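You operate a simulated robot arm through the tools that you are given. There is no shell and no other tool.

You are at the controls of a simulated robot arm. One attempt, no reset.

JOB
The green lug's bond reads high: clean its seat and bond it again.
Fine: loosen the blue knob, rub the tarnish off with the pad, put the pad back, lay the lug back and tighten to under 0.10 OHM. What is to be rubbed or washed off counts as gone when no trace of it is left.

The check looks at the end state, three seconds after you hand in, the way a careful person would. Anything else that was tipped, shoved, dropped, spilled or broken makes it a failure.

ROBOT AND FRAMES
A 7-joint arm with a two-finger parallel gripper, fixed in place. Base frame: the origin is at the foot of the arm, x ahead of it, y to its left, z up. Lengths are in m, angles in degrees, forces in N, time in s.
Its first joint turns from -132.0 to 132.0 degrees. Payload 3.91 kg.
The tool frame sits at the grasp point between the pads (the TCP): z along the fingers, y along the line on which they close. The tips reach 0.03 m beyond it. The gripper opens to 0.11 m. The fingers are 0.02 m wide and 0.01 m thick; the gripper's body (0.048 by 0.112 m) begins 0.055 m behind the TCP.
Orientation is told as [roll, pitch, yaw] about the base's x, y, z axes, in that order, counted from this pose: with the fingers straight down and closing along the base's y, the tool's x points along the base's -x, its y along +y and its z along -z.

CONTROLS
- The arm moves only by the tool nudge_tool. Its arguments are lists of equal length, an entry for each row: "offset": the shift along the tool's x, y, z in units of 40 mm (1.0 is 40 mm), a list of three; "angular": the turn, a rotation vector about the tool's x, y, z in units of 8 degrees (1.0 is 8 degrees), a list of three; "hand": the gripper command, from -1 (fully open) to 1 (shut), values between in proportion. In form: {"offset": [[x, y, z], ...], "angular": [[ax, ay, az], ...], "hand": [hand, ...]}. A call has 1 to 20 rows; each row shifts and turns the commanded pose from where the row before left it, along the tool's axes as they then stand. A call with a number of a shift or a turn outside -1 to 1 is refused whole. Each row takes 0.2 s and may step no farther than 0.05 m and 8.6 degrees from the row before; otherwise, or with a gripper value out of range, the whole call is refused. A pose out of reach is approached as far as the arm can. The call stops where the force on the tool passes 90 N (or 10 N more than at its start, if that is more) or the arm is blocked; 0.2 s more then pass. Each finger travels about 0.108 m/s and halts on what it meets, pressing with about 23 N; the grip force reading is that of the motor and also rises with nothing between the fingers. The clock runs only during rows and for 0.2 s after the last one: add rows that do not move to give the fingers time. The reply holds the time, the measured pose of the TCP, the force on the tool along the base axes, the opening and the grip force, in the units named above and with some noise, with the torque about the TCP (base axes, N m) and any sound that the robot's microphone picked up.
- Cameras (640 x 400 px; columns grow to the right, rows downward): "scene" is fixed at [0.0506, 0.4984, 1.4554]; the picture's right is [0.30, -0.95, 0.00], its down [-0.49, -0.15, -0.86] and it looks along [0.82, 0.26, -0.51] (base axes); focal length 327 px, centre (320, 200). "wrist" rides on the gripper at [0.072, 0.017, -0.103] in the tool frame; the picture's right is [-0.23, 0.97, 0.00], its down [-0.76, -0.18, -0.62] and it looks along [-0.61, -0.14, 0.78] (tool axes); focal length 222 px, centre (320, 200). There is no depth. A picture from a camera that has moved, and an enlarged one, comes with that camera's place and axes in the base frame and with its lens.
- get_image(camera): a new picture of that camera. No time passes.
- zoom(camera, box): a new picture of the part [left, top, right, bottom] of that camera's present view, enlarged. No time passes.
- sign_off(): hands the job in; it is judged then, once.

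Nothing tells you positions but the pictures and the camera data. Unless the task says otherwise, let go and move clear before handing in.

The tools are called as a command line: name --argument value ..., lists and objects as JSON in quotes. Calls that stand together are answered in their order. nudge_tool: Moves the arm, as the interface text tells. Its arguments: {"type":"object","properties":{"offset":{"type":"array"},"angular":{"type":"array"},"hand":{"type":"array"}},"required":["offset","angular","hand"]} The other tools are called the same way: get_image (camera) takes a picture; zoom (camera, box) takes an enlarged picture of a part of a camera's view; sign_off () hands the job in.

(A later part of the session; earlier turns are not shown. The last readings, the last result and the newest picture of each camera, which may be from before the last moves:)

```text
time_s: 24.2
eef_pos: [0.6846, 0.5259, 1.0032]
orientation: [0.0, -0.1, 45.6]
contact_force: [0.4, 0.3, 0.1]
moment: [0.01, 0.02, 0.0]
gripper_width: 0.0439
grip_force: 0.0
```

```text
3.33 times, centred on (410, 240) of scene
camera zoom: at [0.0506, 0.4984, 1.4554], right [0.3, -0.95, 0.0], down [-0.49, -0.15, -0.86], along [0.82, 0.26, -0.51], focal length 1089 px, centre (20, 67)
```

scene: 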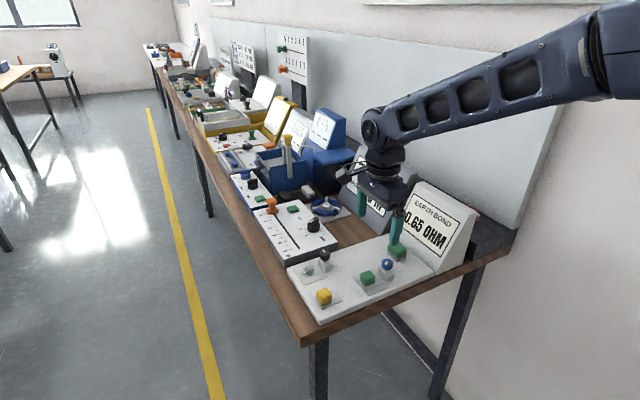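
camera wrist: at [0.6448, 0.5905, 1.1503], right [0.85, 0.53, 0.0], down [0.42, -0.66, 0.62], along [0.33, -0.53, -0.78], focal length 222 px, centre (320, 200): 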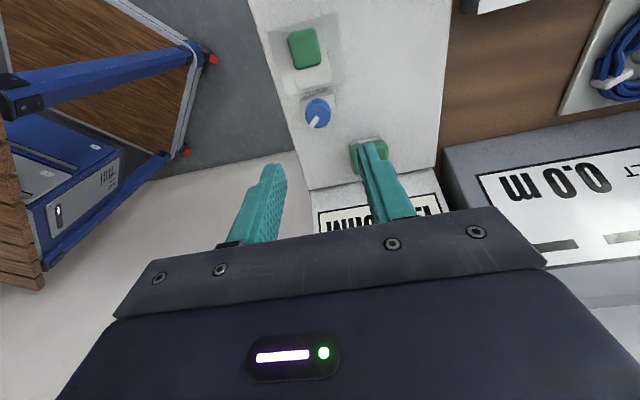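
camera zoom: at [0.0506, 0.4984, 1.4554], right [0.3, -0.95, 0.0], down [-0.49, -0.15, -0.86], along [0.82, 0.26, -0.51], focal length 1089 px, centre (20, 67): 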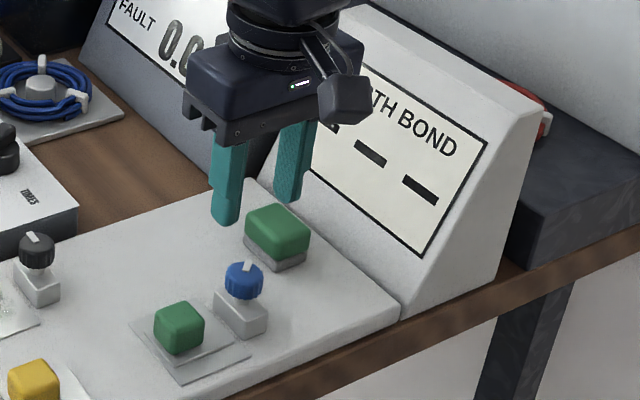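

The knob is loose (about 193° counter-clockwise in total). Next I'll rotate back to yaw -44.6 and go over the lug's green block.

nudge_tool --offset '[[0, 0, 0], [0, 0, 0], [0, 0, 0], [0, 0, 0], [0, 0, 0], [0, 0, 0], [0, 0, 0], [0, 0, 0], [0, 0, 0], [0, 0, 0], [0, 0, 0], [0, 0, 0], [0.72, 0, 0], [0.72, 0, 0], [0, 0, 0]]' --angular '[[0, 0, 0.95], [0, 0, 0.95], [0, 0, 0.95], [0, 0, 0.95], [0, 0, 0.95], [0, 0, 0.95], [0, 0, 0.95], [0, 0, 0.95], [0, 0, 0.95], [0, 0, 0.95], [0, 0, 0.95], [0, 0, 0.82], [0, 0, 0], [0, 0, 0], [0, 0, 0]]' --hand '[0.1, 0.1, 0.1, 0.1, 0.1, 0.1, 0.1, 0.1, 0.1, 0.1, 0.1, 0, -0.1, -0.1, -0.1]'

zoom --camera "wrist" --box '[240, 60, 400, 200]'

zoom --camera "scene" --box '[340, 200, 440, 300]'

```text
time_s: 27.4
eef_pos: [0.6413, 0.5678, 1.0026]
orientation: [-0.1, 0.0, -44.4]
contact_force: [0.2, -0.5, 0.7]
moment: [0.04, 0.02, -0.04]
gripper_width: 0.0606
grip_force: 0.0
```

```text
2.86 times, centred on (320, 130) of wrist
camera zoom: at [0.602, 0.6305, 1.107], right [0.84, 0.54, 0.0], down [0.42, -0.66, 0.62], along [0.33, -0.53, -0.78], focal length 635 px, centre (320, 400)
```

zoom: 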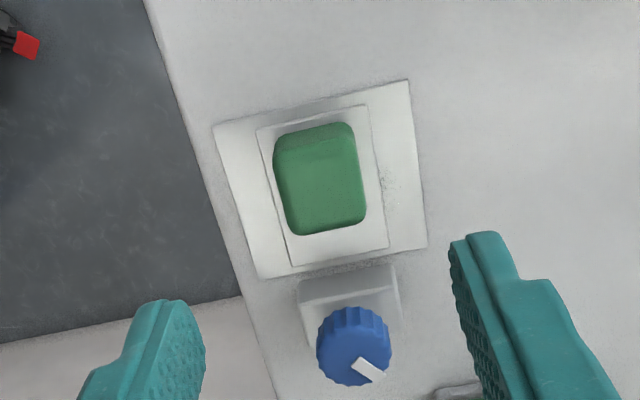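

```text
4.00 times, centred on (390, 250) of scene
camera zoom: at [0.0506, 0.4984, 1.4554], right [0.3, -0.95, 0.0], down [-0.49, -0.15, -0.86], along [0.82, 0.26, -0.51], focal length 1307 px, centre (40, 0)
```

zoom: 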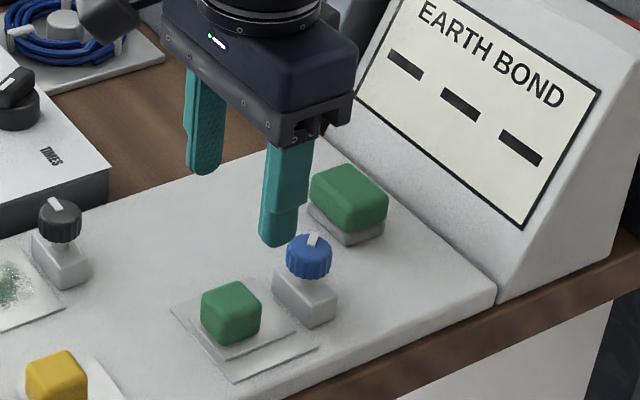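

The lug block is about 4 mm further toward the knob than the tool centre. I'll correct and descend with the fingers straddling it.

nudge_tool --offset '[[-0.1, 0.02, 0.7], [0, 0, 0.7], [0, 0, 0.6], [0, 0, 0.3], [0, 0, 0]]' --angular '[[0, 0, 0], [0, 0, 0], [0, 0, 0], [0, 0, 0], [0, 0, 0]]' --hand '[-0.1, -0.1, -0.1, -0.1, -0.1]'

zoom --camera "wrist" --box '[240, 80, 400, 220]'

zoom --camera "scene" --box '[345, 220, 425, 300]'

```text
time_s: 28.6
eef_pos: [0.6457, 0.565, 0.9111]
orientation: [0.0, 0.0, -44.4]
contact_force: [0.8, 0.1, -0.1]
moment: [0.0, 0.02, 0.02]
gripper_width: 0.0602
grip_force: 0.1
```

```text
2.86 times, centred on (320, 150) of wrist
camera zoom: at [0.6057, 0.6269, 1.0154], right [0.84, 0.54, 0.0], down [0.42, -0.66, 0.62], along [0.33, -0.53, -0.78], focal length 635 px, centre (320, 343)
```

zoom: 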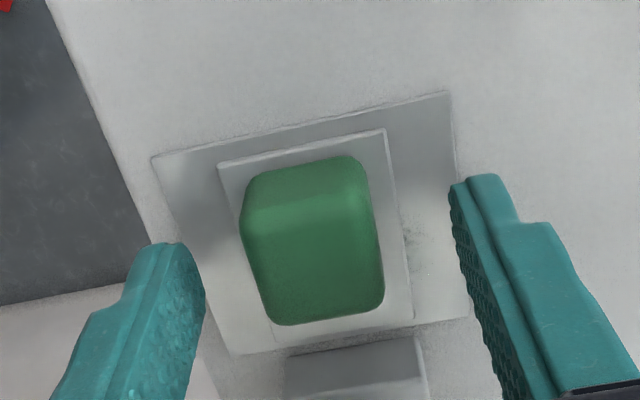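

```text
5.00 times, centred on (385, 260) of scene
camera zoom: at [0.0506, 0.4984, 1.4554], right [0.3, -0.95, 0.0], down [-0.49, -0.15, -0.86], along [0.82, 0.26, -0.51], focal length 1634 px, centre (-5, -100)
```

zoom: 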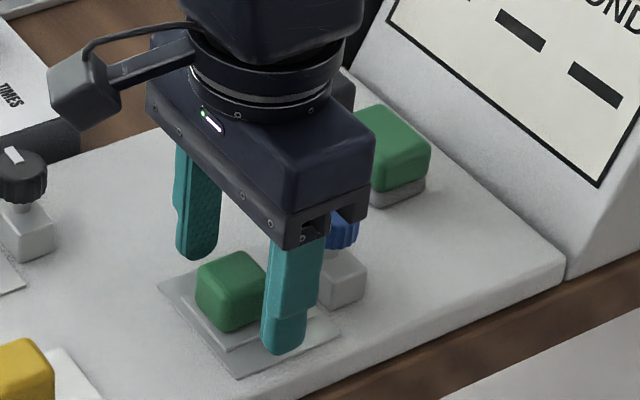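

Aligned over the block, with the tips just above the lug plate. Closing now and then lifting slightly to test that it's free.

nudge_tool --offset '[[0, 0, 0.03], [0, 0, 0], [0, 0, 0], [0, 0, 0]]' --angular '[[0, 0, 0], [0, 0, 0], [0, 0, 0], [0, 0, 0]]' --hand '[0.2, 0.5, 0.7, 0.7]'

zoom --camera "wrist" --box '[240, 80, 400, 220]'

zoom --camera "scene" --box '[345, 220, 425, 300]'

```text
time_s: 29.6
eef_pos: [0.6444, 0.5648, 0.9096]
orientation: [0.0, 0.0, -44.4]
contact_force: [-0.1, -0.3, -0.4]
moment: [-0.03, 0.0, 0.02]
gripper_width: 0.0271
grip_force: 23.4
```

```text
2.86 times, centred on (320, 150) of wrist
camera zoom: at [0.6055, 0.6272, 1.0145], right [0.84, 0.54, 0.0], down [0.42, -0.66, 0.62], along [0.33, -0.53, -0.78], focal length 635 px, centre (320, 343)
```

zoom: 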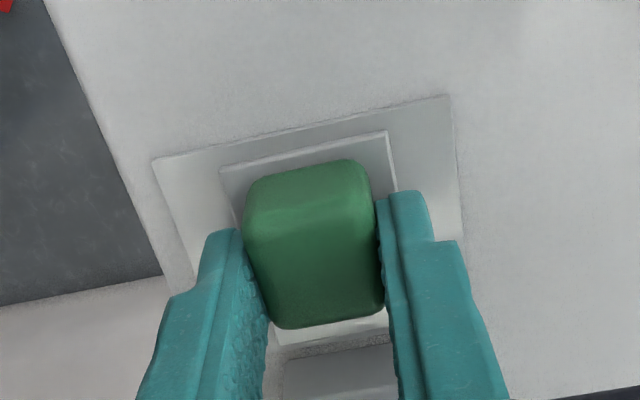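

```text
5.00 times, centred on (385, 260) of scene
camera zoom: at [0.0506, 0.4984, 1.4554], right [0.3, -0.95, 0.0], down [-0.49, -0.15, -0.86], along [0.82, 0.26, -0.51], focal length 1634 px, centre (-5, -100)
```

zoom: 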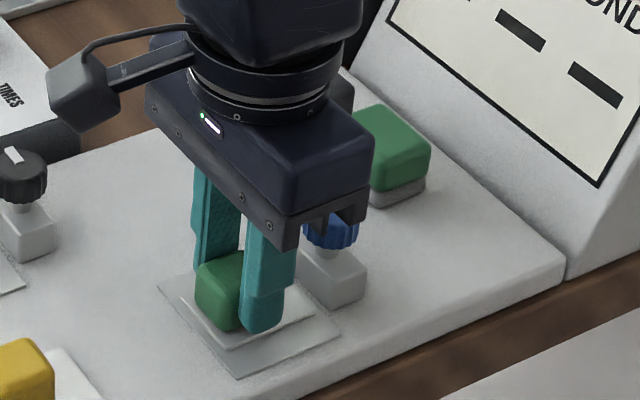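

nudge_tool --offset '[[0, 0, 0], [0, 0, -0.1], [0, 0, -0.15], [0, 0, 0]]' --angular '[[0, 0, 0], [0, 0, 0], [0, 0, 0], [0, 0, 0]]' --hand '[1, 1, 1, 1]'

zoom --camera "scene" --box '[345, 220, 425, 300]'

```text
time_s: 30.6
eef_pos: [0.6459, 0.5642, 0.9202]
orientation: [0.0, 0.0, -44.4]
contact_force: [-1.0, -0.2, 1.6]
moment: [-0.1, -0.02, -0.02]
gripper_width: 0.027
grip_force: 22.8
```

```text
5.00 times, centred on (385, 260) of scene
camera zoom: at [0.0506, 0.4984, 1.4554], right [0.3, -0.95, 0.0], down [-0.49, -0.15, -0.86], along [0.82, 0.26, -0.51], focal length 1634 px, centre (-5, -100)
```

zoom: 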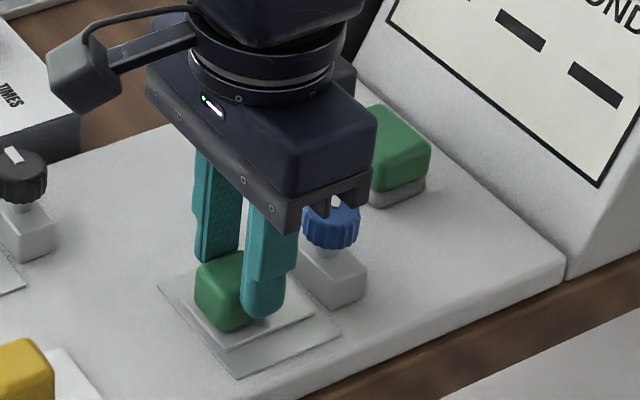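

zoom --camera "scene" --box '[360, 250, 410, 300]'

zoom --camera "wrist" --box '[240, 80, 400, 220]'

```text
8.00 times, centred on (385, 275) of scene
camera zoom: at [0.0506, 0.4984, 1.4554], right [0.3, -0.95, 0.0], down [-0.49, -0.15, -0.86], along [0.82, 0.26, -0.51], focal length 2615 px, centre (-200, -400)
```

zoom: 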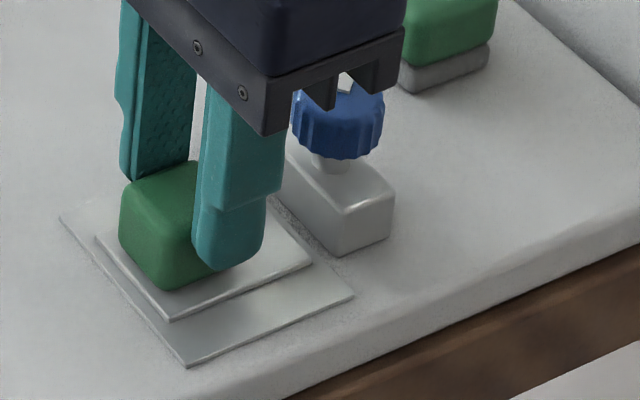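

```text
2.86 times, centred on (320, 150) of wrist
camera zoom: at [0.6053, 0.6272, 1.0245], right [0.84, 0.54, 0.0], down [0.42, -0.66, 0.62], along [0.33, -0.53, -0.78], focal length 635 px, centre (320, 343)
```

zoom: 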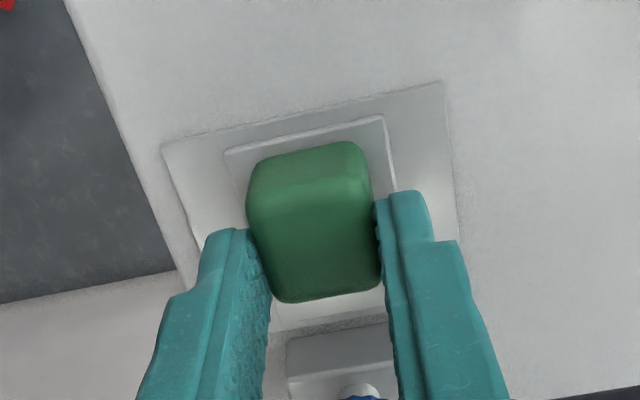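

The fingers slid up the block while the lug stayed put, so the clamp may still hold it. I'll let go and loosen the knob further.

nudge_tool --offset '[[0, 0, 0], [0, 0, 0], [0, 0, -0.5], [0, 0, -0.9], [-0.68, 0, -0.6], [-0.68, 0, 0], [0, 0, 0]]' --angular '[[0, 0, 0], [0, 0, 0], [0, 0, 0], [0, 0, 0], [0, 0, 0], [0, 0, 0], [0, 0, 0]]' --hand '[0.3, 0, 0, 0, 0.05, 0.1, 0.1]'

zoom --camera "wrist" --box '[240, 60, 400, 200]'

zoom --camera "scene" --box '[345, 220, 425, 300]'

```text
time_s: 32.2
eef_pos: [0.6853, 0.525, 0.9984]
orientation: [0.1, 0.1, -44.4]
contact_force: [0.5, 0.1, -0.7]
moment: [-0.03, 0.0, 0.01]
gripper_width: 0.0499
grip_force: 0.1
```

```text
2.86 times, centred on (320, 130) of wrist
camera zoom: at [0.6455, 0.588, 1.103], right [0.84, 0.54, 0.0], down [0.42, -0.66, 0.62], along [0.33, -0.53, -0.78], focal length 635 px, centre (320, 400)
```

zoom: 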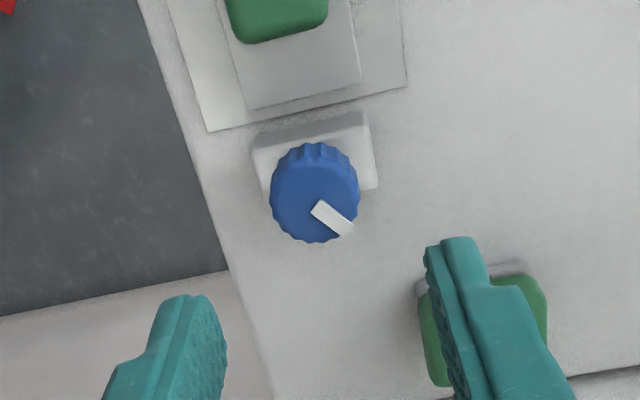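

```text
5.00 times, centred on (385, 260) of scene
camera zoom: at [0.0506, 0.4984, 1.4554], right [0.3, -0.95, 0.0], down [-0.49, -0.15, -0.86], along [0.82, 0.26, -0.51], focal length 1634 px, centre (-5, -100)
```

zoom: 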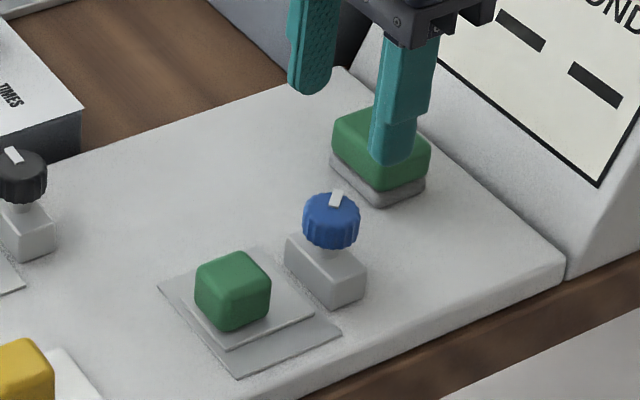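

nudge_tool --offset '[[0.05, -0.025, 0.6], [0, 0, 0.6], [0, 0, 0.6], [0, 0, 0], [0, 0, 0], [0, 0, 0], [0, 0, 0]]' --angular '[[0, 0, 0], [0, 0, 0], [0, 0, 0], [0, 0, 0], [0, 0, 0], [0, 0, 0], [0, 0, 0]]' --hand '[0.1, 0.1, 0.1, 0.1, 0.4, 1, 1]'

zoom --camera "wrist" --box '[260, 90, 380, 220]'

```text
time_s: 33.8
eef_pos: [0.6812, 0.5267, 0.9276]
orientation: [0.0, 0.0, -44.3]
contact_force: [3.9, 5.8, -4.3]
moment: [0.14, -0.2, -0.01]
gripper_width: 0.0272
grip_force: 44.6
```

```text
3.08 times, centred on (320, 155) of wrist
camera zoom: at [0.6422, 0.5897, 1.0314], right [0.84, 0.54, 0.0], down [0.42, -0.66, 0.62], along [0.33, -0.53, -0.78], focal length 684 px, centre (320, 338)
```

zoom: 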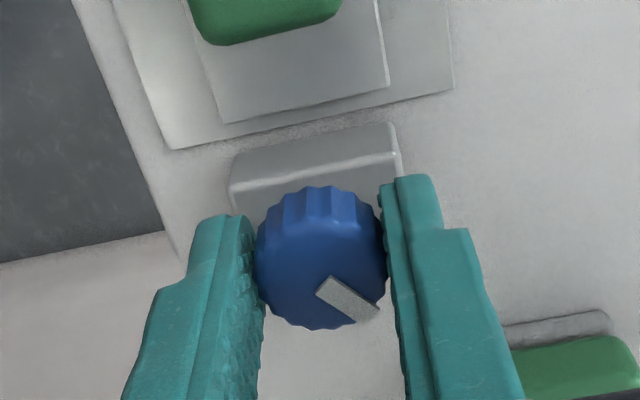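

nudge_tool --offset '[[0, 0, 0], [0, 0, 0], [0, 0, 0], [0, 0, 0], [0, 0, 0]]' --angular '[[0, 0, -0.8], [0, 0, -0.8], [0, 0, -0.8], [0, 0, -0.8], [0, 0, 0]]' --hand '[1, 1, 1, 1, 1]'

zoom --camera "wrist" --box '[230, 60, 410, 230]'

```text
time_s: 35.0
eef_pos: [0.6824, 0.5265, 0.9275]
orientation: [-0.1, 0.0, -18.7]
contact_force: [0.7, -3.7, -6.8]
moment: [-0.08, -0.24, -0.01]
gripper_width: 0.0272
grip_force: 45.1
```

```text
2.35 times, centred on (320, 145) of wrist
camera zoom: at [0.6188, 0.566, 1.0314], right [0.53, 0.85, 0.0], down [0.66, -0.41, 0.62], along [0.53, -0.33, -0.78], focal length 523 px, centre (320, 329)
```

zoom: 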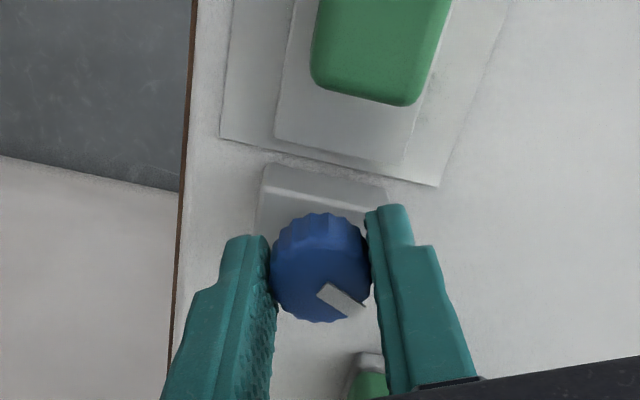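

nudge_tool --offset '[[0, 0, 0], [0, 0, 0], [0, 0, 0], [0, 0, 0], [0, 0, 0], [0, 0, 0]]' --angular '[[0, 0, -0.8], [0, 0, -0.8], [0, 0, -0.8], [0, 0, -0.8], [0, 0, -0.8], [0, 0, 0]]' --hand '[1, 1, 1, 1, 1, 1]'

zoom --camera "wrist" --box '[230, 60, 410, 230]'

zoom --camera "scene" --box '[345, 220, 425, 300]'

```text
time_s: 36.4
eef_pos: [0.6821, 0.5258, 0.9276]
orientation: [0.1, 0.1, 13.3]
contact_force: [-4.5, -19.9, -5.4]
moment: [-0.47, 0.82, -0.4]
gripper_width: 0.0274
grip_force: 45.0
```

```text
2.35 times, centred on (320, 145) of wrist
camera zoom: at [0.6073, 0.526, 1.0316], right [0.0, 1.0, 0.0], down [0.78, 0.0, 0.62], along [0.62, 0.0, -0.78], focal length 523 px, centre (320, 329)
```

zoom: 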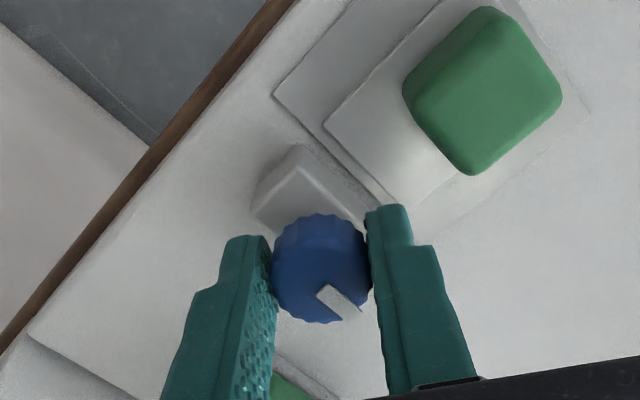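

```text
5.00 times, centred on (385, 260) of scene
camera zoom: at [0.0506, 0.4984, 1.4554], right [0.3, -0.95, 0.0], down [-0.49, -0.15, -0.86], along [0.82, 0.26, -0.51], focal length 1634 px, centre (-5, -100)
```

zoom: 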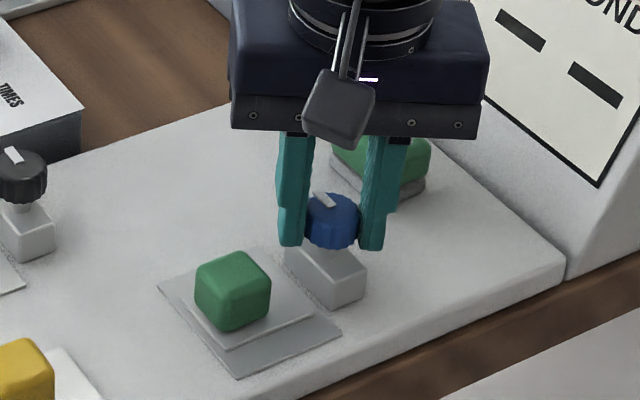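

A resisting torque of -0.4 N·m appeared and the mark now matches the black (empty) clamp's, so the knob is at its fully open stop. Releasing and going back to the lug.

nudge_tool --offset '[[0, 0, 0], [0, 0, 0], [0, 0, 0], [0, 0, -0.6], [0, 0, -0.6], [0, 0, -0.6], [0, 0, 0], [0, 0, 0], [0, 0, 0], [0, 0, 0], [0, 0, 0], [0, 0, 0], [0.66, 0.02, 0], [0.66, 0.02, 0], [0, 0, 0]]' --angular '[[0, 0, 0.3], [0, 0, 0], [0, 0, 0], [0, 0, 0], [0, 0, 0.9], [0, 0, 0.9], [0, 0, 0.9], [0, 0, 0.9], [0, 0, 0.9], [0, 0, 0.9], [0, 0, 0.9], [0, 0, 0.6], [0, 0, 0], [0, 0, 0], [0, 0, 0]]' --hand '[1, 0.4, 0.1, 0.1, 0.1, 0.1, 0.1, 0.1, 0.1, 0.1, 0.1, 0, -0.1, -0.1, -0.1]'

zoom --camera "wrist" --box '[240, 60, 400, 200]'

zoom --camera "scene" --box '[345, 220, 425, 300]'

```text
time_s: 39.6
eef_pos: [0.6464, 0.5639, 0.9987]
orientation: [-0.1, 0.1, -44.4]
contact_force: [0.7, -0.5, -0.7]
moment: [-0.02, -0.02, 0.0]
gripper_width: 0.0607
grip_force: 0.1
```

```text
2.86 times, centred on (320, 130) of wrist
camera zoom: at [0.6061, 0.6273, 1.1033], right [0.84, 0.54, 0.0], down [0.42, -0.66, 0.62], along [0.33, -0.53, -0.78], focal length 635 px, centre (320, 400)
```

zoom: 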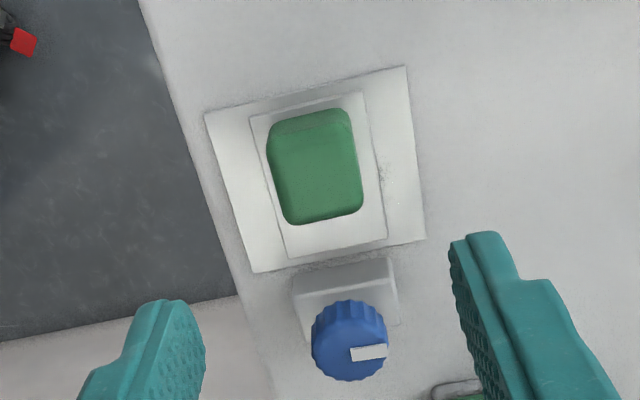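

```text
5.00 times, centred on (385, 260) of scene
camera zoom: at [0.0506, 0.4984, 1.4554], right [0.3, -0.95, 0.0], down [-0.49, -0.15, -0.86], along [0.82, 0.26, -0.51], focal length 1634 px, centre (-5, -100)
```

zoom: 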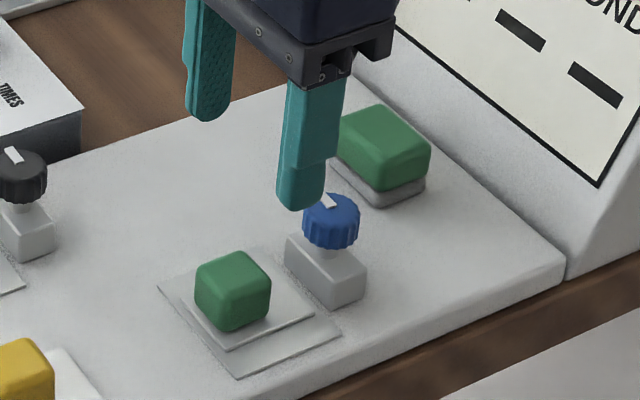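

Aligned over the lug again. Descend, grip and test the lift.

nudge_tool --offset '[[0.01, 0, 0.7], [0, 0, 0.7], [0, 0, 0.6], [0, 0, 0.24], [0, 0, 0], [0, 0, 0], [0, 0, 0], [0, 0, 0]]' --angular '[[0, 0, 0], [0, 0, 0], [0, 0, 0], [0, 0, 0], [0, 0, 0], [0, 0, 0], [0, 0, 0], [0, 0, 0]]' --hand '[-0.1, -0.1, -0.1, -0.1, 0.2, 0.6, 1, 1]'

zoom --camera "wrist" --box '[240, 80, 400, 220]'

zoom --camera "scene" --box '[345, 220, 425, 300]'

```text
time_s: 41.4
eef_pos: [0.6445, 0.5657, 0.9086]
orientation: [0.0, 0.0, -44.4]
contact_force: [0.3, -0.8, 0.0]
moment: [-0.02, -0.01, 0.02]
gripper_width: 0.0271
grip_force: 23.0
```

```text
2.86 times, centred on (320, 150) of wrist
camera zoom: at [0.6046, 0.6284, 1.014], right [0.84, 0.54, 0.0], down [0.42, -0.66, 0.62], along [0.33, -0.53, -0.78], focal length 635 px, centre (320, 343)
```

zoom: 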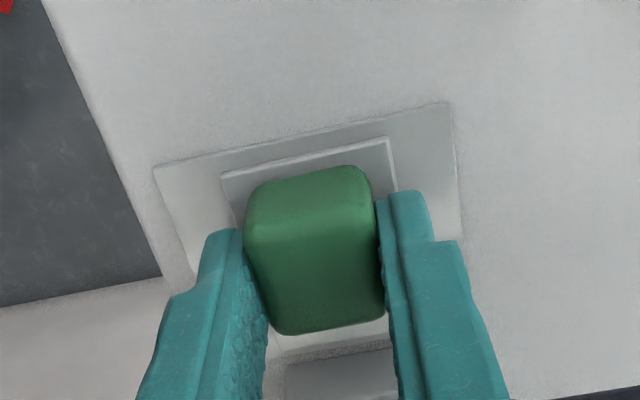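

```text
5.00 times, centred on (385, 260) of scene
camera zoom: at [0.0506, 0.4984, 1.4554], right [0.3, -0.95, 0.0], down [-0.49, -0.15, -0.86], along [0.82, 0.26, -0.51], focal length 1634 px, centre (-5, -100)
```

zoom: 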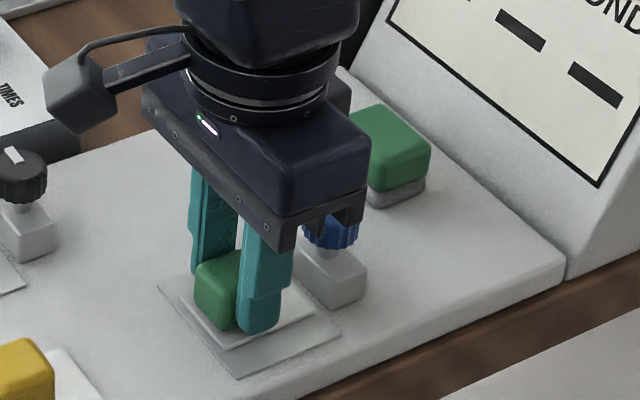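

nudge_tool --offset '[[0, 0, -0.1], [0, 0, -0.15], [0, 0, -0.25], [0, 0, 0]]' --angular '[[0, 0, 0], [0, 0, 0], [0, 0, 0], [0, 0, 0]]' --hand '[1, 1, 1, 1]'

zoom --camera "scene" --box '[345, 220, 425, 300]'

zoom --camera "wrist" --box '[240, 80, 400, 220]'

```text
time_s: 42.4
eef_pos: [0.6439, 0.5665, 0.9295]
orientation: [0.1, 0.0, -44.3]
contact_force: [0.0, 0.1, -0.8]
moment: [-0.03, 0.02, 0.0]
gripper_width: 0.0272
grip_force: 23.3
```

```text
5.00 times, centred on (385, 260) of scene
camera zoom: at [0.0506, 0.4984, 1.4554], right [0.3, -0.95, 0.0], down [-0.49, -0.15, -0.86], along [0.82, 0.26, -0.51], focal length 1634 px, centre (-5, -100)
```

zoom: 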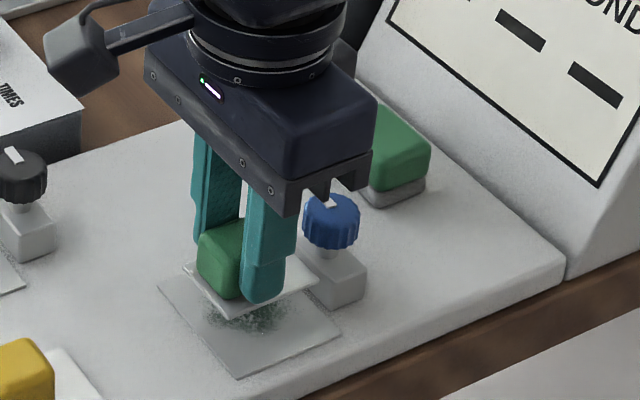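

```text
2.86 times, centred on (320, 150) of wrist
camera zoom: at [0.6044, 0.6283, 1.0346], right [0.84, 0.54, 0.0], down [0.42, -0.66, 0.62], along [0.33, -0.53, -0.78], focal length 635 px, centre (320, 343)
```

zoom: 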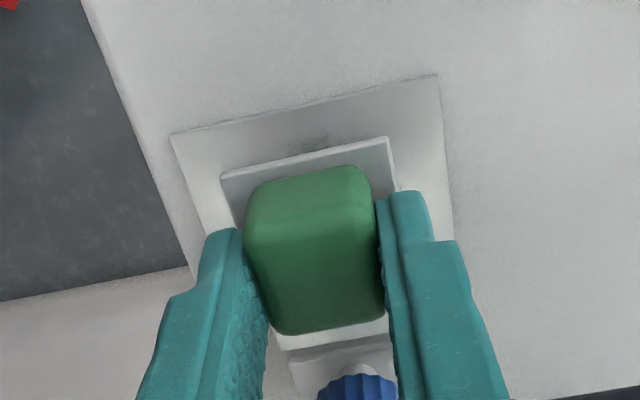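

The lug is free and tarnish shows on the seat beneath. I'll carry the lug about 90 mm across the panel (+v) to open space and lower it gently.

nudge_tool --offset '[[0, 0, -0.3], [0, 0.5, 0], [0, 0.75, 0], [0, 0.75, 0], [0, 0.25, 0], [0, 0, 0.3], [0, 0, 0]]' --angular '[[0, 0, 0], [0, 0, 0], [0, 0, 0], [0, 0, 0], [0, 0, 0], [0, 0, 0], [0, 0, 0]]' --hand '[1, 1, 1, 1, 1, 1, 1]'

zoom --camera "scene" --box '[290, 190, 430, 310]'

get_image --camera "wrist"

```text
time_s: 44.0
eef_pos: [0.7066, 0.6294, 0.9286]
orientation: [0.0, 0.0, -44.4]
contact_force: [-0.1, 0.2, -0.2]
moment: [0.02, 0.0, 0.02]
gripper_width: 0.0269
grip_force: 23.5
```

```text
3.33 times, centred on (360, 250) of scene
camera zoom: at [0.0506, 0.4984, 1.4554], right [0.3, -0.95, 0.0], down [-0.49, -0.15, -0.86], along [0.82, 0.26, -0.51], focal length 1089 px, centre (187, 33)
```

zoom: 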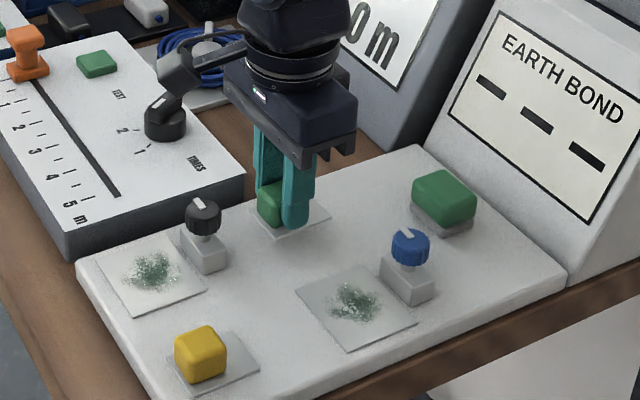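

```text
taken
camera wrist: at [0.6665, 0.6921, 1.0332], right [0.84, 0.54, 0.0], down [0.42, -0.66, 0.62], along [0.33, -0.53, -0.78], focal length 222 px, centre (320, 200)
```

wrist: 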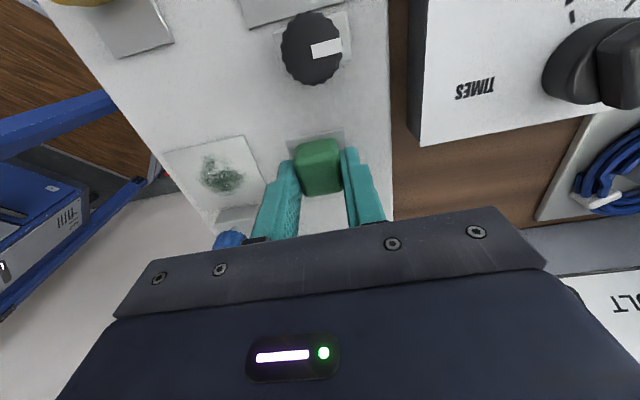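

Position is clear. Lowering in fine steps until contact.

nudge_tool --offset '[[0, 0, 0.25], [0, 0, 0.15], [0, 0, 0.05], [0, 0, 0]]' --angular '[[0, 0, 0], [0, 0, 0], [0, 0, 0], [0, 0, 0]]' --hand '[1, 1, 1, 1]'

zoom --camera "scene" --box '[330, 210, 410, 280]'

```text
time_s: 45.0
eef_pos: [0.7075, 0.6285, 0.9108]
orientation: [0.1, 0.0, -44.4]
contact_force: [0.7, -0.8, -0.7]
moment: [-0.01, -0.02, -0.02]
gripper_width: 0.0272
grip_force: 23.0
```

```text
5.71 times, centred on (370, 245) of scene
camera zoom: at [0.0506, 0.4984, 1.4554], right [0.3, -0.95, 0.0], down [-0.49, -0.15, -0.86], along [0.82, 0.26, -0.51], focal length 1868 px, centre (34, -57)
```

zoom: 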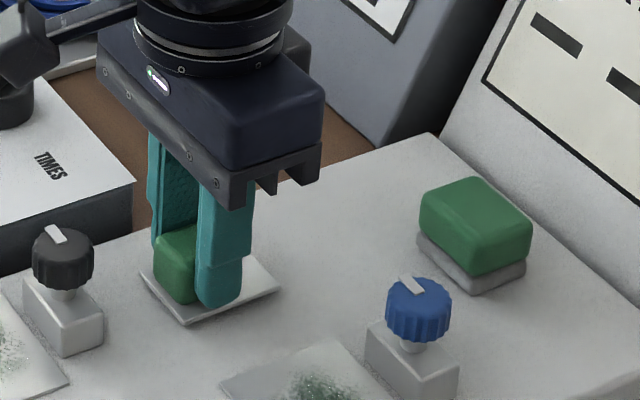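

nudge_tool --offset '[[0, 0, 0.025], [0, 0, 0.025], [0, 0, 0]]' --angular '[[0, 0, 0], [0, 0, 0], [0, 0, 0]]' --hand '[1, 1, 1]'

```text
time_s: 45.8
eef_pos: [0.7076, 0.63, 0.9108]
orientation: [0.0, -0.1, -44.5]
contact_force: [0.7, -0.4, -0.5]
moment: [0.0, -0.01, -0.02]
gripper_width: 0.0271
grip_force: 23.1
```

Still no contact; I'll take another millimetre or two.

nudge_tool --offset '[[0, 0, 0.025], [0, 0, 0.02], [0, 0, 0]]' --angular '[[0, 0, 0], [0, 0, 0], [0, 0, 0]]' --hand '[1, 1, 1]'

zoom --camera "scene" --box '[340, 220, 390, 270]'

```text
time_s: 46.6
eef_pos: [0.708, 0.6303, 0.9075]
orientation: [0.0, 0.0, -44.4]
contact_force: [-0.6, 0.1, -0.8]
moment: [0.01, 0.07, 0.05]
gripper_width: 0.0273
grip_force: 22.7
```

```text
8.00 times, centred on (365, 245) of scene
camera zoom: at [0.0506, 0.4984, 1.4554], right [0.3, -0.95, 0.0], down [-0.49, -0.15, -0.86], along [0.82, 0.26, -0.51], focal length 2615 px, centre (-40, -160)
```

zoom: 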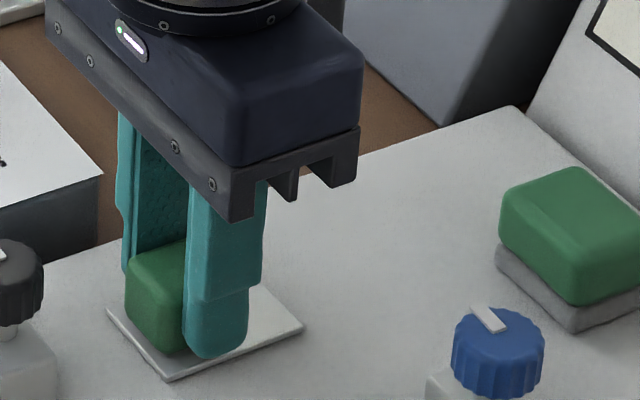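

nudge_tool --offset '[[0, 0, 0.025], [0, 0, 0.015], [0, 0, 0]]' --angular '[[0, 0, 0], [0, 0, 0], [0, 0, 0]]' --hand '[1, 1, 1]'

zoom --camera "scene" --box '[340, 220, 390, 270]'

```text
time_s: 47.4
eef_pos: [0.7086, 0.631, 0.9064]
orientation: [0.1, 0.0, -44.4]
contact_force: [1.2, 3.3, 8.0]
moment: [0.04, 0.01, 0.0]
gripper_width: 0.0273
grip_force: 23.5
```

```text
8.00 times, centred on (365, 245) of scene
camera zoom: at [0.0506, 0.4984, 1.4554], right [0.3, -0.95, 0.0], down [-0.49, -0.15, -0.86], along [0.82, 0.26, -0.51], focal length 2615 px, centre (-40, -160)
```

zoom: 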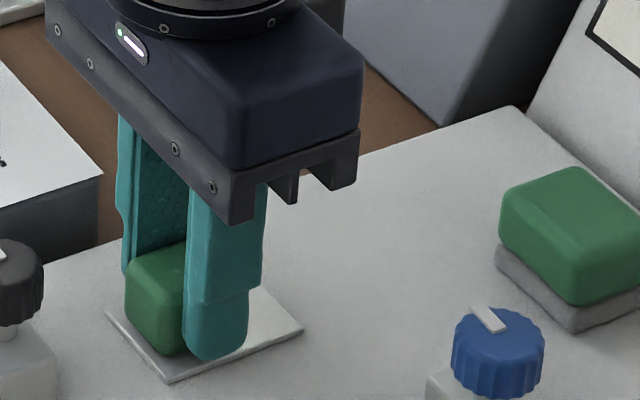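

Contact at about z 0.907 with 8 N. I'll release, note the pose for the later pick-up, and rise.

zoom --camera "wrist" --box '[240, 80, 400, 220]'

nudge_tool --offset '[[0, 0, -0.015], [0, 0, 0], [0, 0, 0], [0, 0, 0], [0, 0, -0.5], [0, 0, -0.9], [0, 0, -0.9], [0, 0, 0]]' --angular '[[0, 0, 0], [0, 0, 0], [0, 0, 0], [0, 0, 0], [0, 0, 0], [0, 0, 0], [0, 0, 0], [0, 0, 0]]' --hand '[1, 0.5, 0.2, 0.1, 0.1, 0.1, 0.1, 0.1]'

get_image --camera "wrist"

zoom --camera "scene" --box '[300, 200, 430, 310]'

```text
2.86 times, centred on (320, 150) of wrist
camera zoom: at [0.6674, 0.6928, 1.0116], right [0.84, 0.54, 0.0], down [0.42, -0.66, 0.62], along [0.34, -0.52, -0.78], focal length 635 px, centre (320, 343)
```

zoom: 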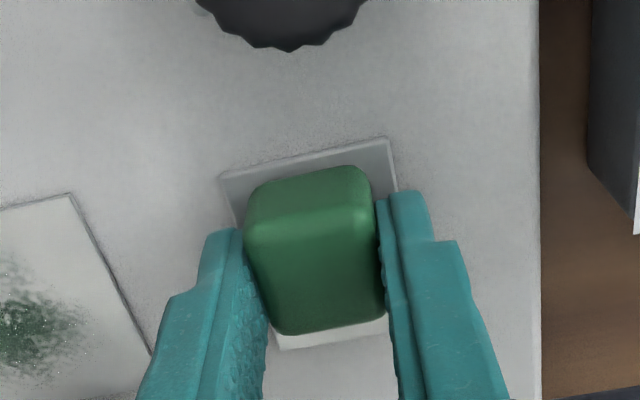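

```text
time_s: 49.2
eef_pos: [0.7092, 0.6281, 0.9994]
orientation: [-0.1, 0.0, -44.4]
contact_force: [-0.4, 0.7, -0.1]
moment: [0.0, -0.01, -0.03]
gripper_width: 0.0492
grip_force: 0.1
```

```text
taken
camera wrist: at [0.6697, 0.692, 1.1046], right [0.84, 0.54, 0.0], down [0.42, -0.66, 0.62], along [0.33, -0.53, -0.78], focal length 222 px, centre (320, 200)
```

wrist: 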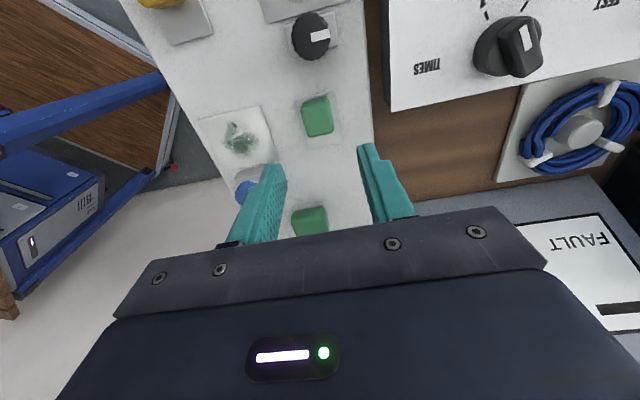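

```text
3.64 times, centred on (365, 255) of scene
camera zoom: at [0.0506, 0.4984, 1.4554], right [0.3, -0.95, 0.0], down [-0.49, -0.15, -0.86], along [0.82, 0.26, -0.51], focal length 1188 px, centre (156, 0)
```

zoom: 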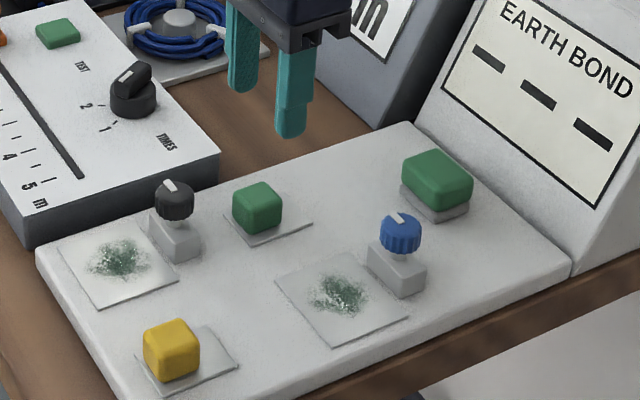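

The lug is parked safely. Next I'll move toward the pad with the gripper opened wider and look again.

nudge_tool --offset '[[-0.8, -0.35, 0], [-0.8, -0.35, 0], [-0.9, -0.35, 0], [0, 0, 0]]' --angular '[[0, 0, 0], [0, 0, 0], [0, 0, 0], [0, 0, 0]]' --hand '[-0.1, -0.35, -0.35, -0.35]'

zoom --camera "wrist" --box '[220, 60, 420, 220]'

zoom --camera "scene" --box '[360, 150, 490, 280]'

```text
time_s: 50.2
eef_pos: [0.7513, 0.5285, 0.9998]
orientation: [-0.1, 0.1, -44.5]
contact_force: [-1.2, -0.2, -0.3]
moment: [0.02, -0.02, 0.02]
gripper_width: 0.0742
grip_force: 0.1
```

```text
2.50 times, centred on (320, 140) of wrist
camera zoom: at [0.7117, 0.591, 1.1043], right [0.84, 0.54, 0.0], down [0.42, -0.66, 0.62], along [0.33, -0.53, -0.78], focal length 555 px, centre (320, 350)
```

zoom: 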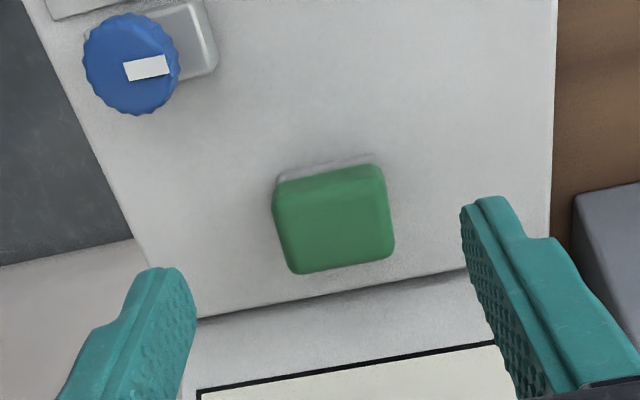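

```text
3.08 times, centred on (425, 215) of scene
camera zoom: at [0.0506, 0.4984, 1.4554], right [0.3, -0.95, 0.0], down [-0.49, -0.15, -0.86], along [0.82, 0.26, -0.51], focal length 1006 px, centre (-3, 154)
```

zoom: 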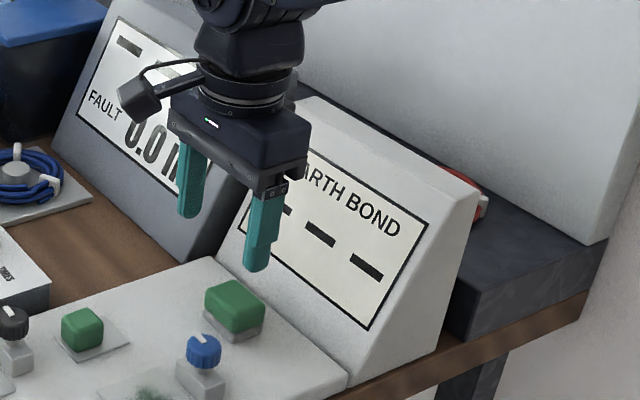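

The pad is about 27 mm further toward the display than the tool. I'll move over it and descend most of the way with fingers open.

nudge_tool --offset '[[-0.67, 0.025, 0], [0, 0, 0.7], [0, 0, 0.7], [0, 0, 0.5], [0, 0, 0]]' --angular '[[0, 0, 0], [0, 0, 0], [0, 0, 0], [0, 0, 0], [0, 0, 0]]' --hand '[-0.35, -0.35, -0.35, -0.35, -0.35]'

zoom --camera "wrist" --box '[220, 80, 420, 230]'

zoom --camera "scene" --box '[370, 170, 470, 270]'

```text
time_s: 51.4
eef_pos: [0.7692, 0.5105, 0.9226]
orientation: [0.1, 0.0, -44.3]
contact_force: [0.3, 0.2, 1.5]
moment: [-0.02, 0.0, 0.02]
gripper_width: 0.0743
grip_force: 0.1
```

```text
2.67 times, centred on (320, 155) of wrist
camera zoom: at [0.7294, 0.5733, 1.0273], right [0.84, 0.54, 0.0], down [0.42, -0.66, 0.62], along [0.33, -0.53, -0.78], focal length 592 px, centre (320, 320)
```

zoom: 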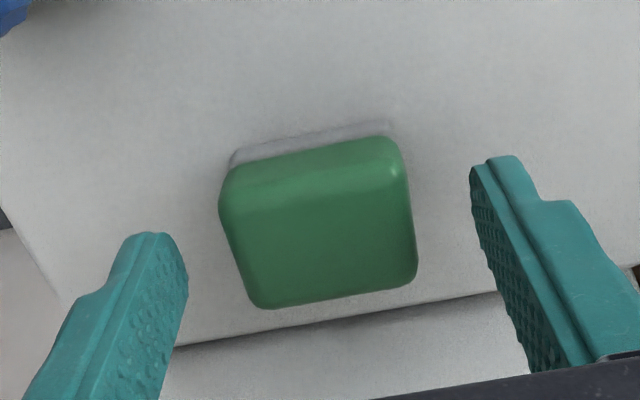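

```text
4.00 times, centred on (420, 220) of scene
camera zoom: at [0.0506, 0.4984, 1.4554], right [0.3, -0.95, 0.0], down [-0.49, -0.15, -0.86], along [0.82, 0.26, -0.51], focal length 1307 px, centre (-80, 120)
```

zoom: 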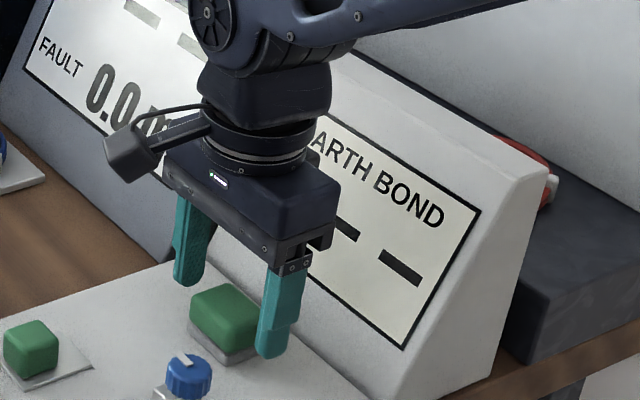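

nudge_tool --offset '[[-0.05, 0.015, 0.2], [0, 0, 0.15], [0, 0, 0], [0, 0, 0], [0, 0, 0], [0, 0, 0]]' --angular '[[0, 0, 0], [0, 0, 0], [0, 0, 0], [0, 0, 0], [0, 0, 0], [0, 0, 0]]' --hand '[-0.35, -0.35, 0, 0.3, 1, 1]'

zoom --camera "wrist" --box '[220, 80, 420, 230]'

zoom --camera "scene" --box '[370, 200, 450, 280]'

```text
time_s: 52.8
eef_pos: [0.7716, 0.5091, 0.9098]
orientation: [0.0, 0.0, -44.4]
contact_force: [0.6, 0.3, -0.4]
moment: [-0.03, -0.02, 0.0]
gripper_width: 0.0452
grip_force: 23.2
```

```text
2.67 times, centred on (320, 155) of wrist
camera zoom: at [0.7312, 0.5727, 1.0133], right [0.84, 0.54, 0.0], down [0.42, -0.66, 0.62], along [0.33, -0.53, -0.78], focal length 592 px, centre (320, 320)
```

zoom: 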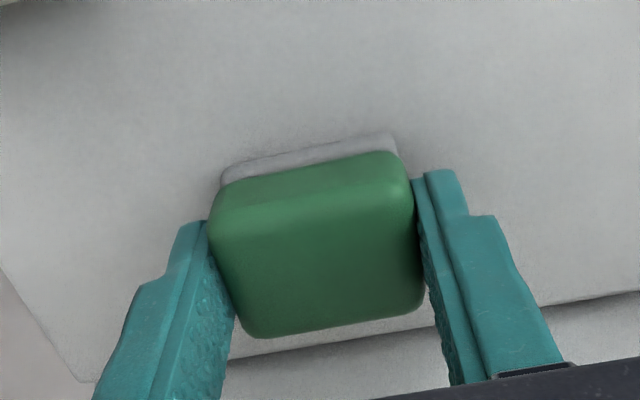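

```text
5.00 times, centred on (410, 240) of scene
camera zoom: at [0.0506, 0.4984, 1.4554], right [0.3, -0.95, 0.0], down [-0.49, -0.15, -0.86], along [0.82, 0.26, -0.51], focal length 1634 px, centre (-130, 0)
```

zoom: 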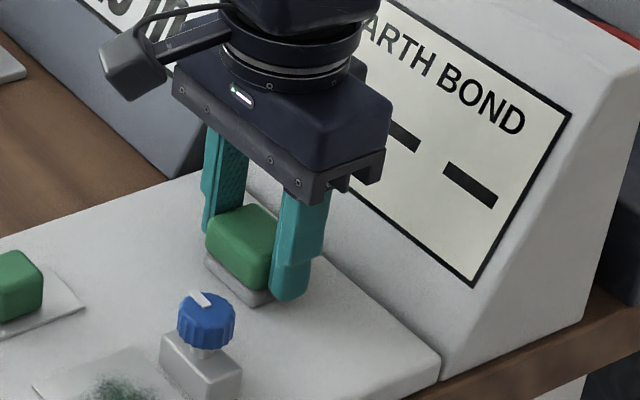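

Pad gripped at 45 mm (home TCP about (0.7706, 0.5101, 0.910)). Lifting it.

nudge_tool --offset '[[0, 0, -0.15], [0, 0, -0.3], [0, 0, -0.5], [0, 0, 0]]' --angular '[[0, 0, 0], [0, 0, 0], [0, 0, 0], [0, 0, 0]]' --hand '[1, 1, 1, 1]'

zoom --camera "scene" --box '[350, 190, 450, 290]'

zoom --camera "wrist" --box '[220, 80, 420, 230]'

```text
time_s: 53.8
eef_pos: [0.7705, 0.5084, 0.9468]
orientation: [0.0, 0.1, -44.4]
contact_force: [-0.3, -0.6, -0.3]
moment: [0.01, 0.0, 0.01]
gripper_width: 0.0454
grip_force: 23.5
```

```text
4.00 times, centred on (400, 240) of scene
camera zoom: at [0.0506, 0.4984, 1.4554], right [0.3, -0.95, 0.0], down [-0.49, -0.15, -0.86], along [0.82, 0.26, -0.51], focal length 1307 px, centre (0, 40)
```

zoom: 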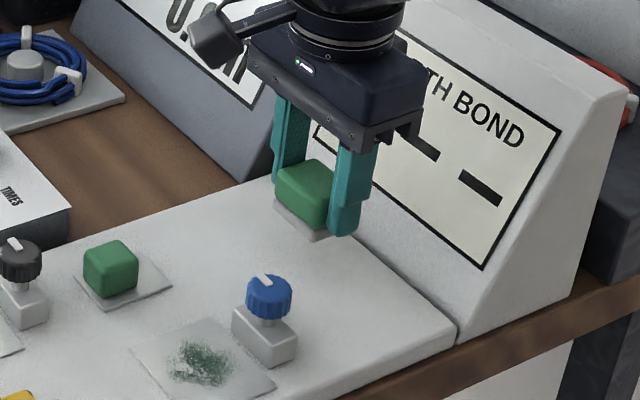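

```text
2.67 times, centred on (320, 155) of wrist
camera zoom: at [0.7305, 0.5724, 1.0509], right [0.84, 0.54, 0.0], down [0.42, -0.66, 0.62], along [0.33, -0.53, -0.78], focal length 592 px, centre (320, 320)
```

zoom: 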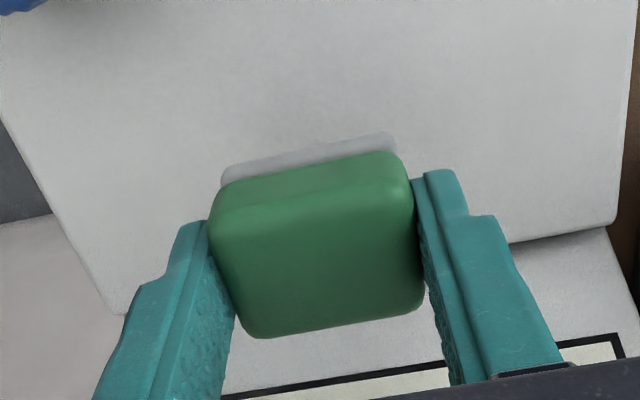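

The whole pad, grey layer included, came up. I'll raise it over the knob and carry it above the seat centre (about (0.650, 0.559)), then look.

nudge_tool --offset '[[0, 0, -1], [0.75, -0.305, 0], [0.75, -0.305, 0], [0.75, -0.305, 0], [0.74, -0.3, 0], [0, 0, 0.6], [0, 0, 0]]' --angular '[[0, 0, 0], [0, 0, 0], [0, 0, 0], [0, 0, 0], [0, 0, 0], [0, 0, 0], [0, 0, 0]]' --hand '[1, 1, 1, 1, 1, 1, 1]'

zoom --camera "wrist" --box '[220, 60, 420, 230]'

zoom --camera "scene" --box '[335, 210, 425, 300]'

```text
time_s: 55.4
eef_pos: [0.6529, 0.5592, 0.9627]
orientation: [0.0, 0.0, -44.4]
contact_force: [0.0, -0.7, -0.4]
moment: [0.0, -0.01, 0.0]
gripper_width: 0.0455
grip_force: 23.0
```

```text
2.35 times, centred on (320, 145) of wrist
camera zoom: at [0.6131, 0.6222, 1.0665], right [0.84, 0.54, 0.0], down [0.42, -0.66, 0.62], along [0.33, -0.53, -0.78], focal length 523 px, centre (320, 329)
```

zoom: 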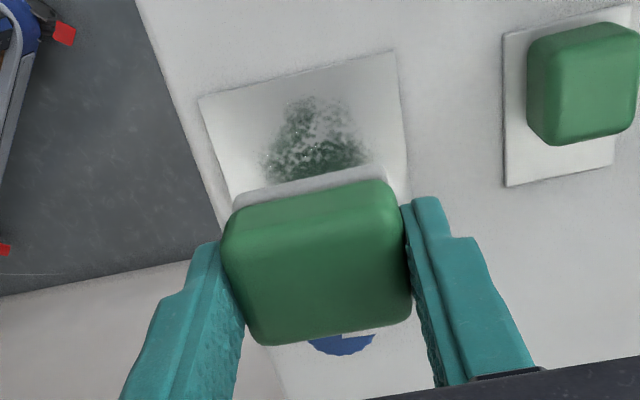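

```text
4.44 times, centred on (380, 255) of scene
camera zoom: at [0.0506, 0.4984, 1.4554], right [0.3, -0.95, 0.0], down [-0.49, -0.15, -0.86], along [0.82, 0.26, -0.51], focal length 1453 px, centre (53, -44)
```

zoom: 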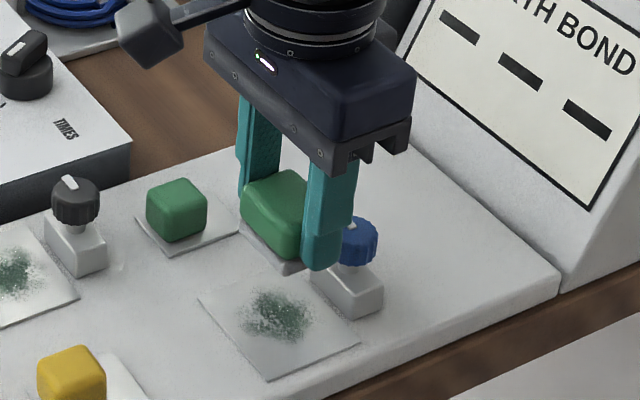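

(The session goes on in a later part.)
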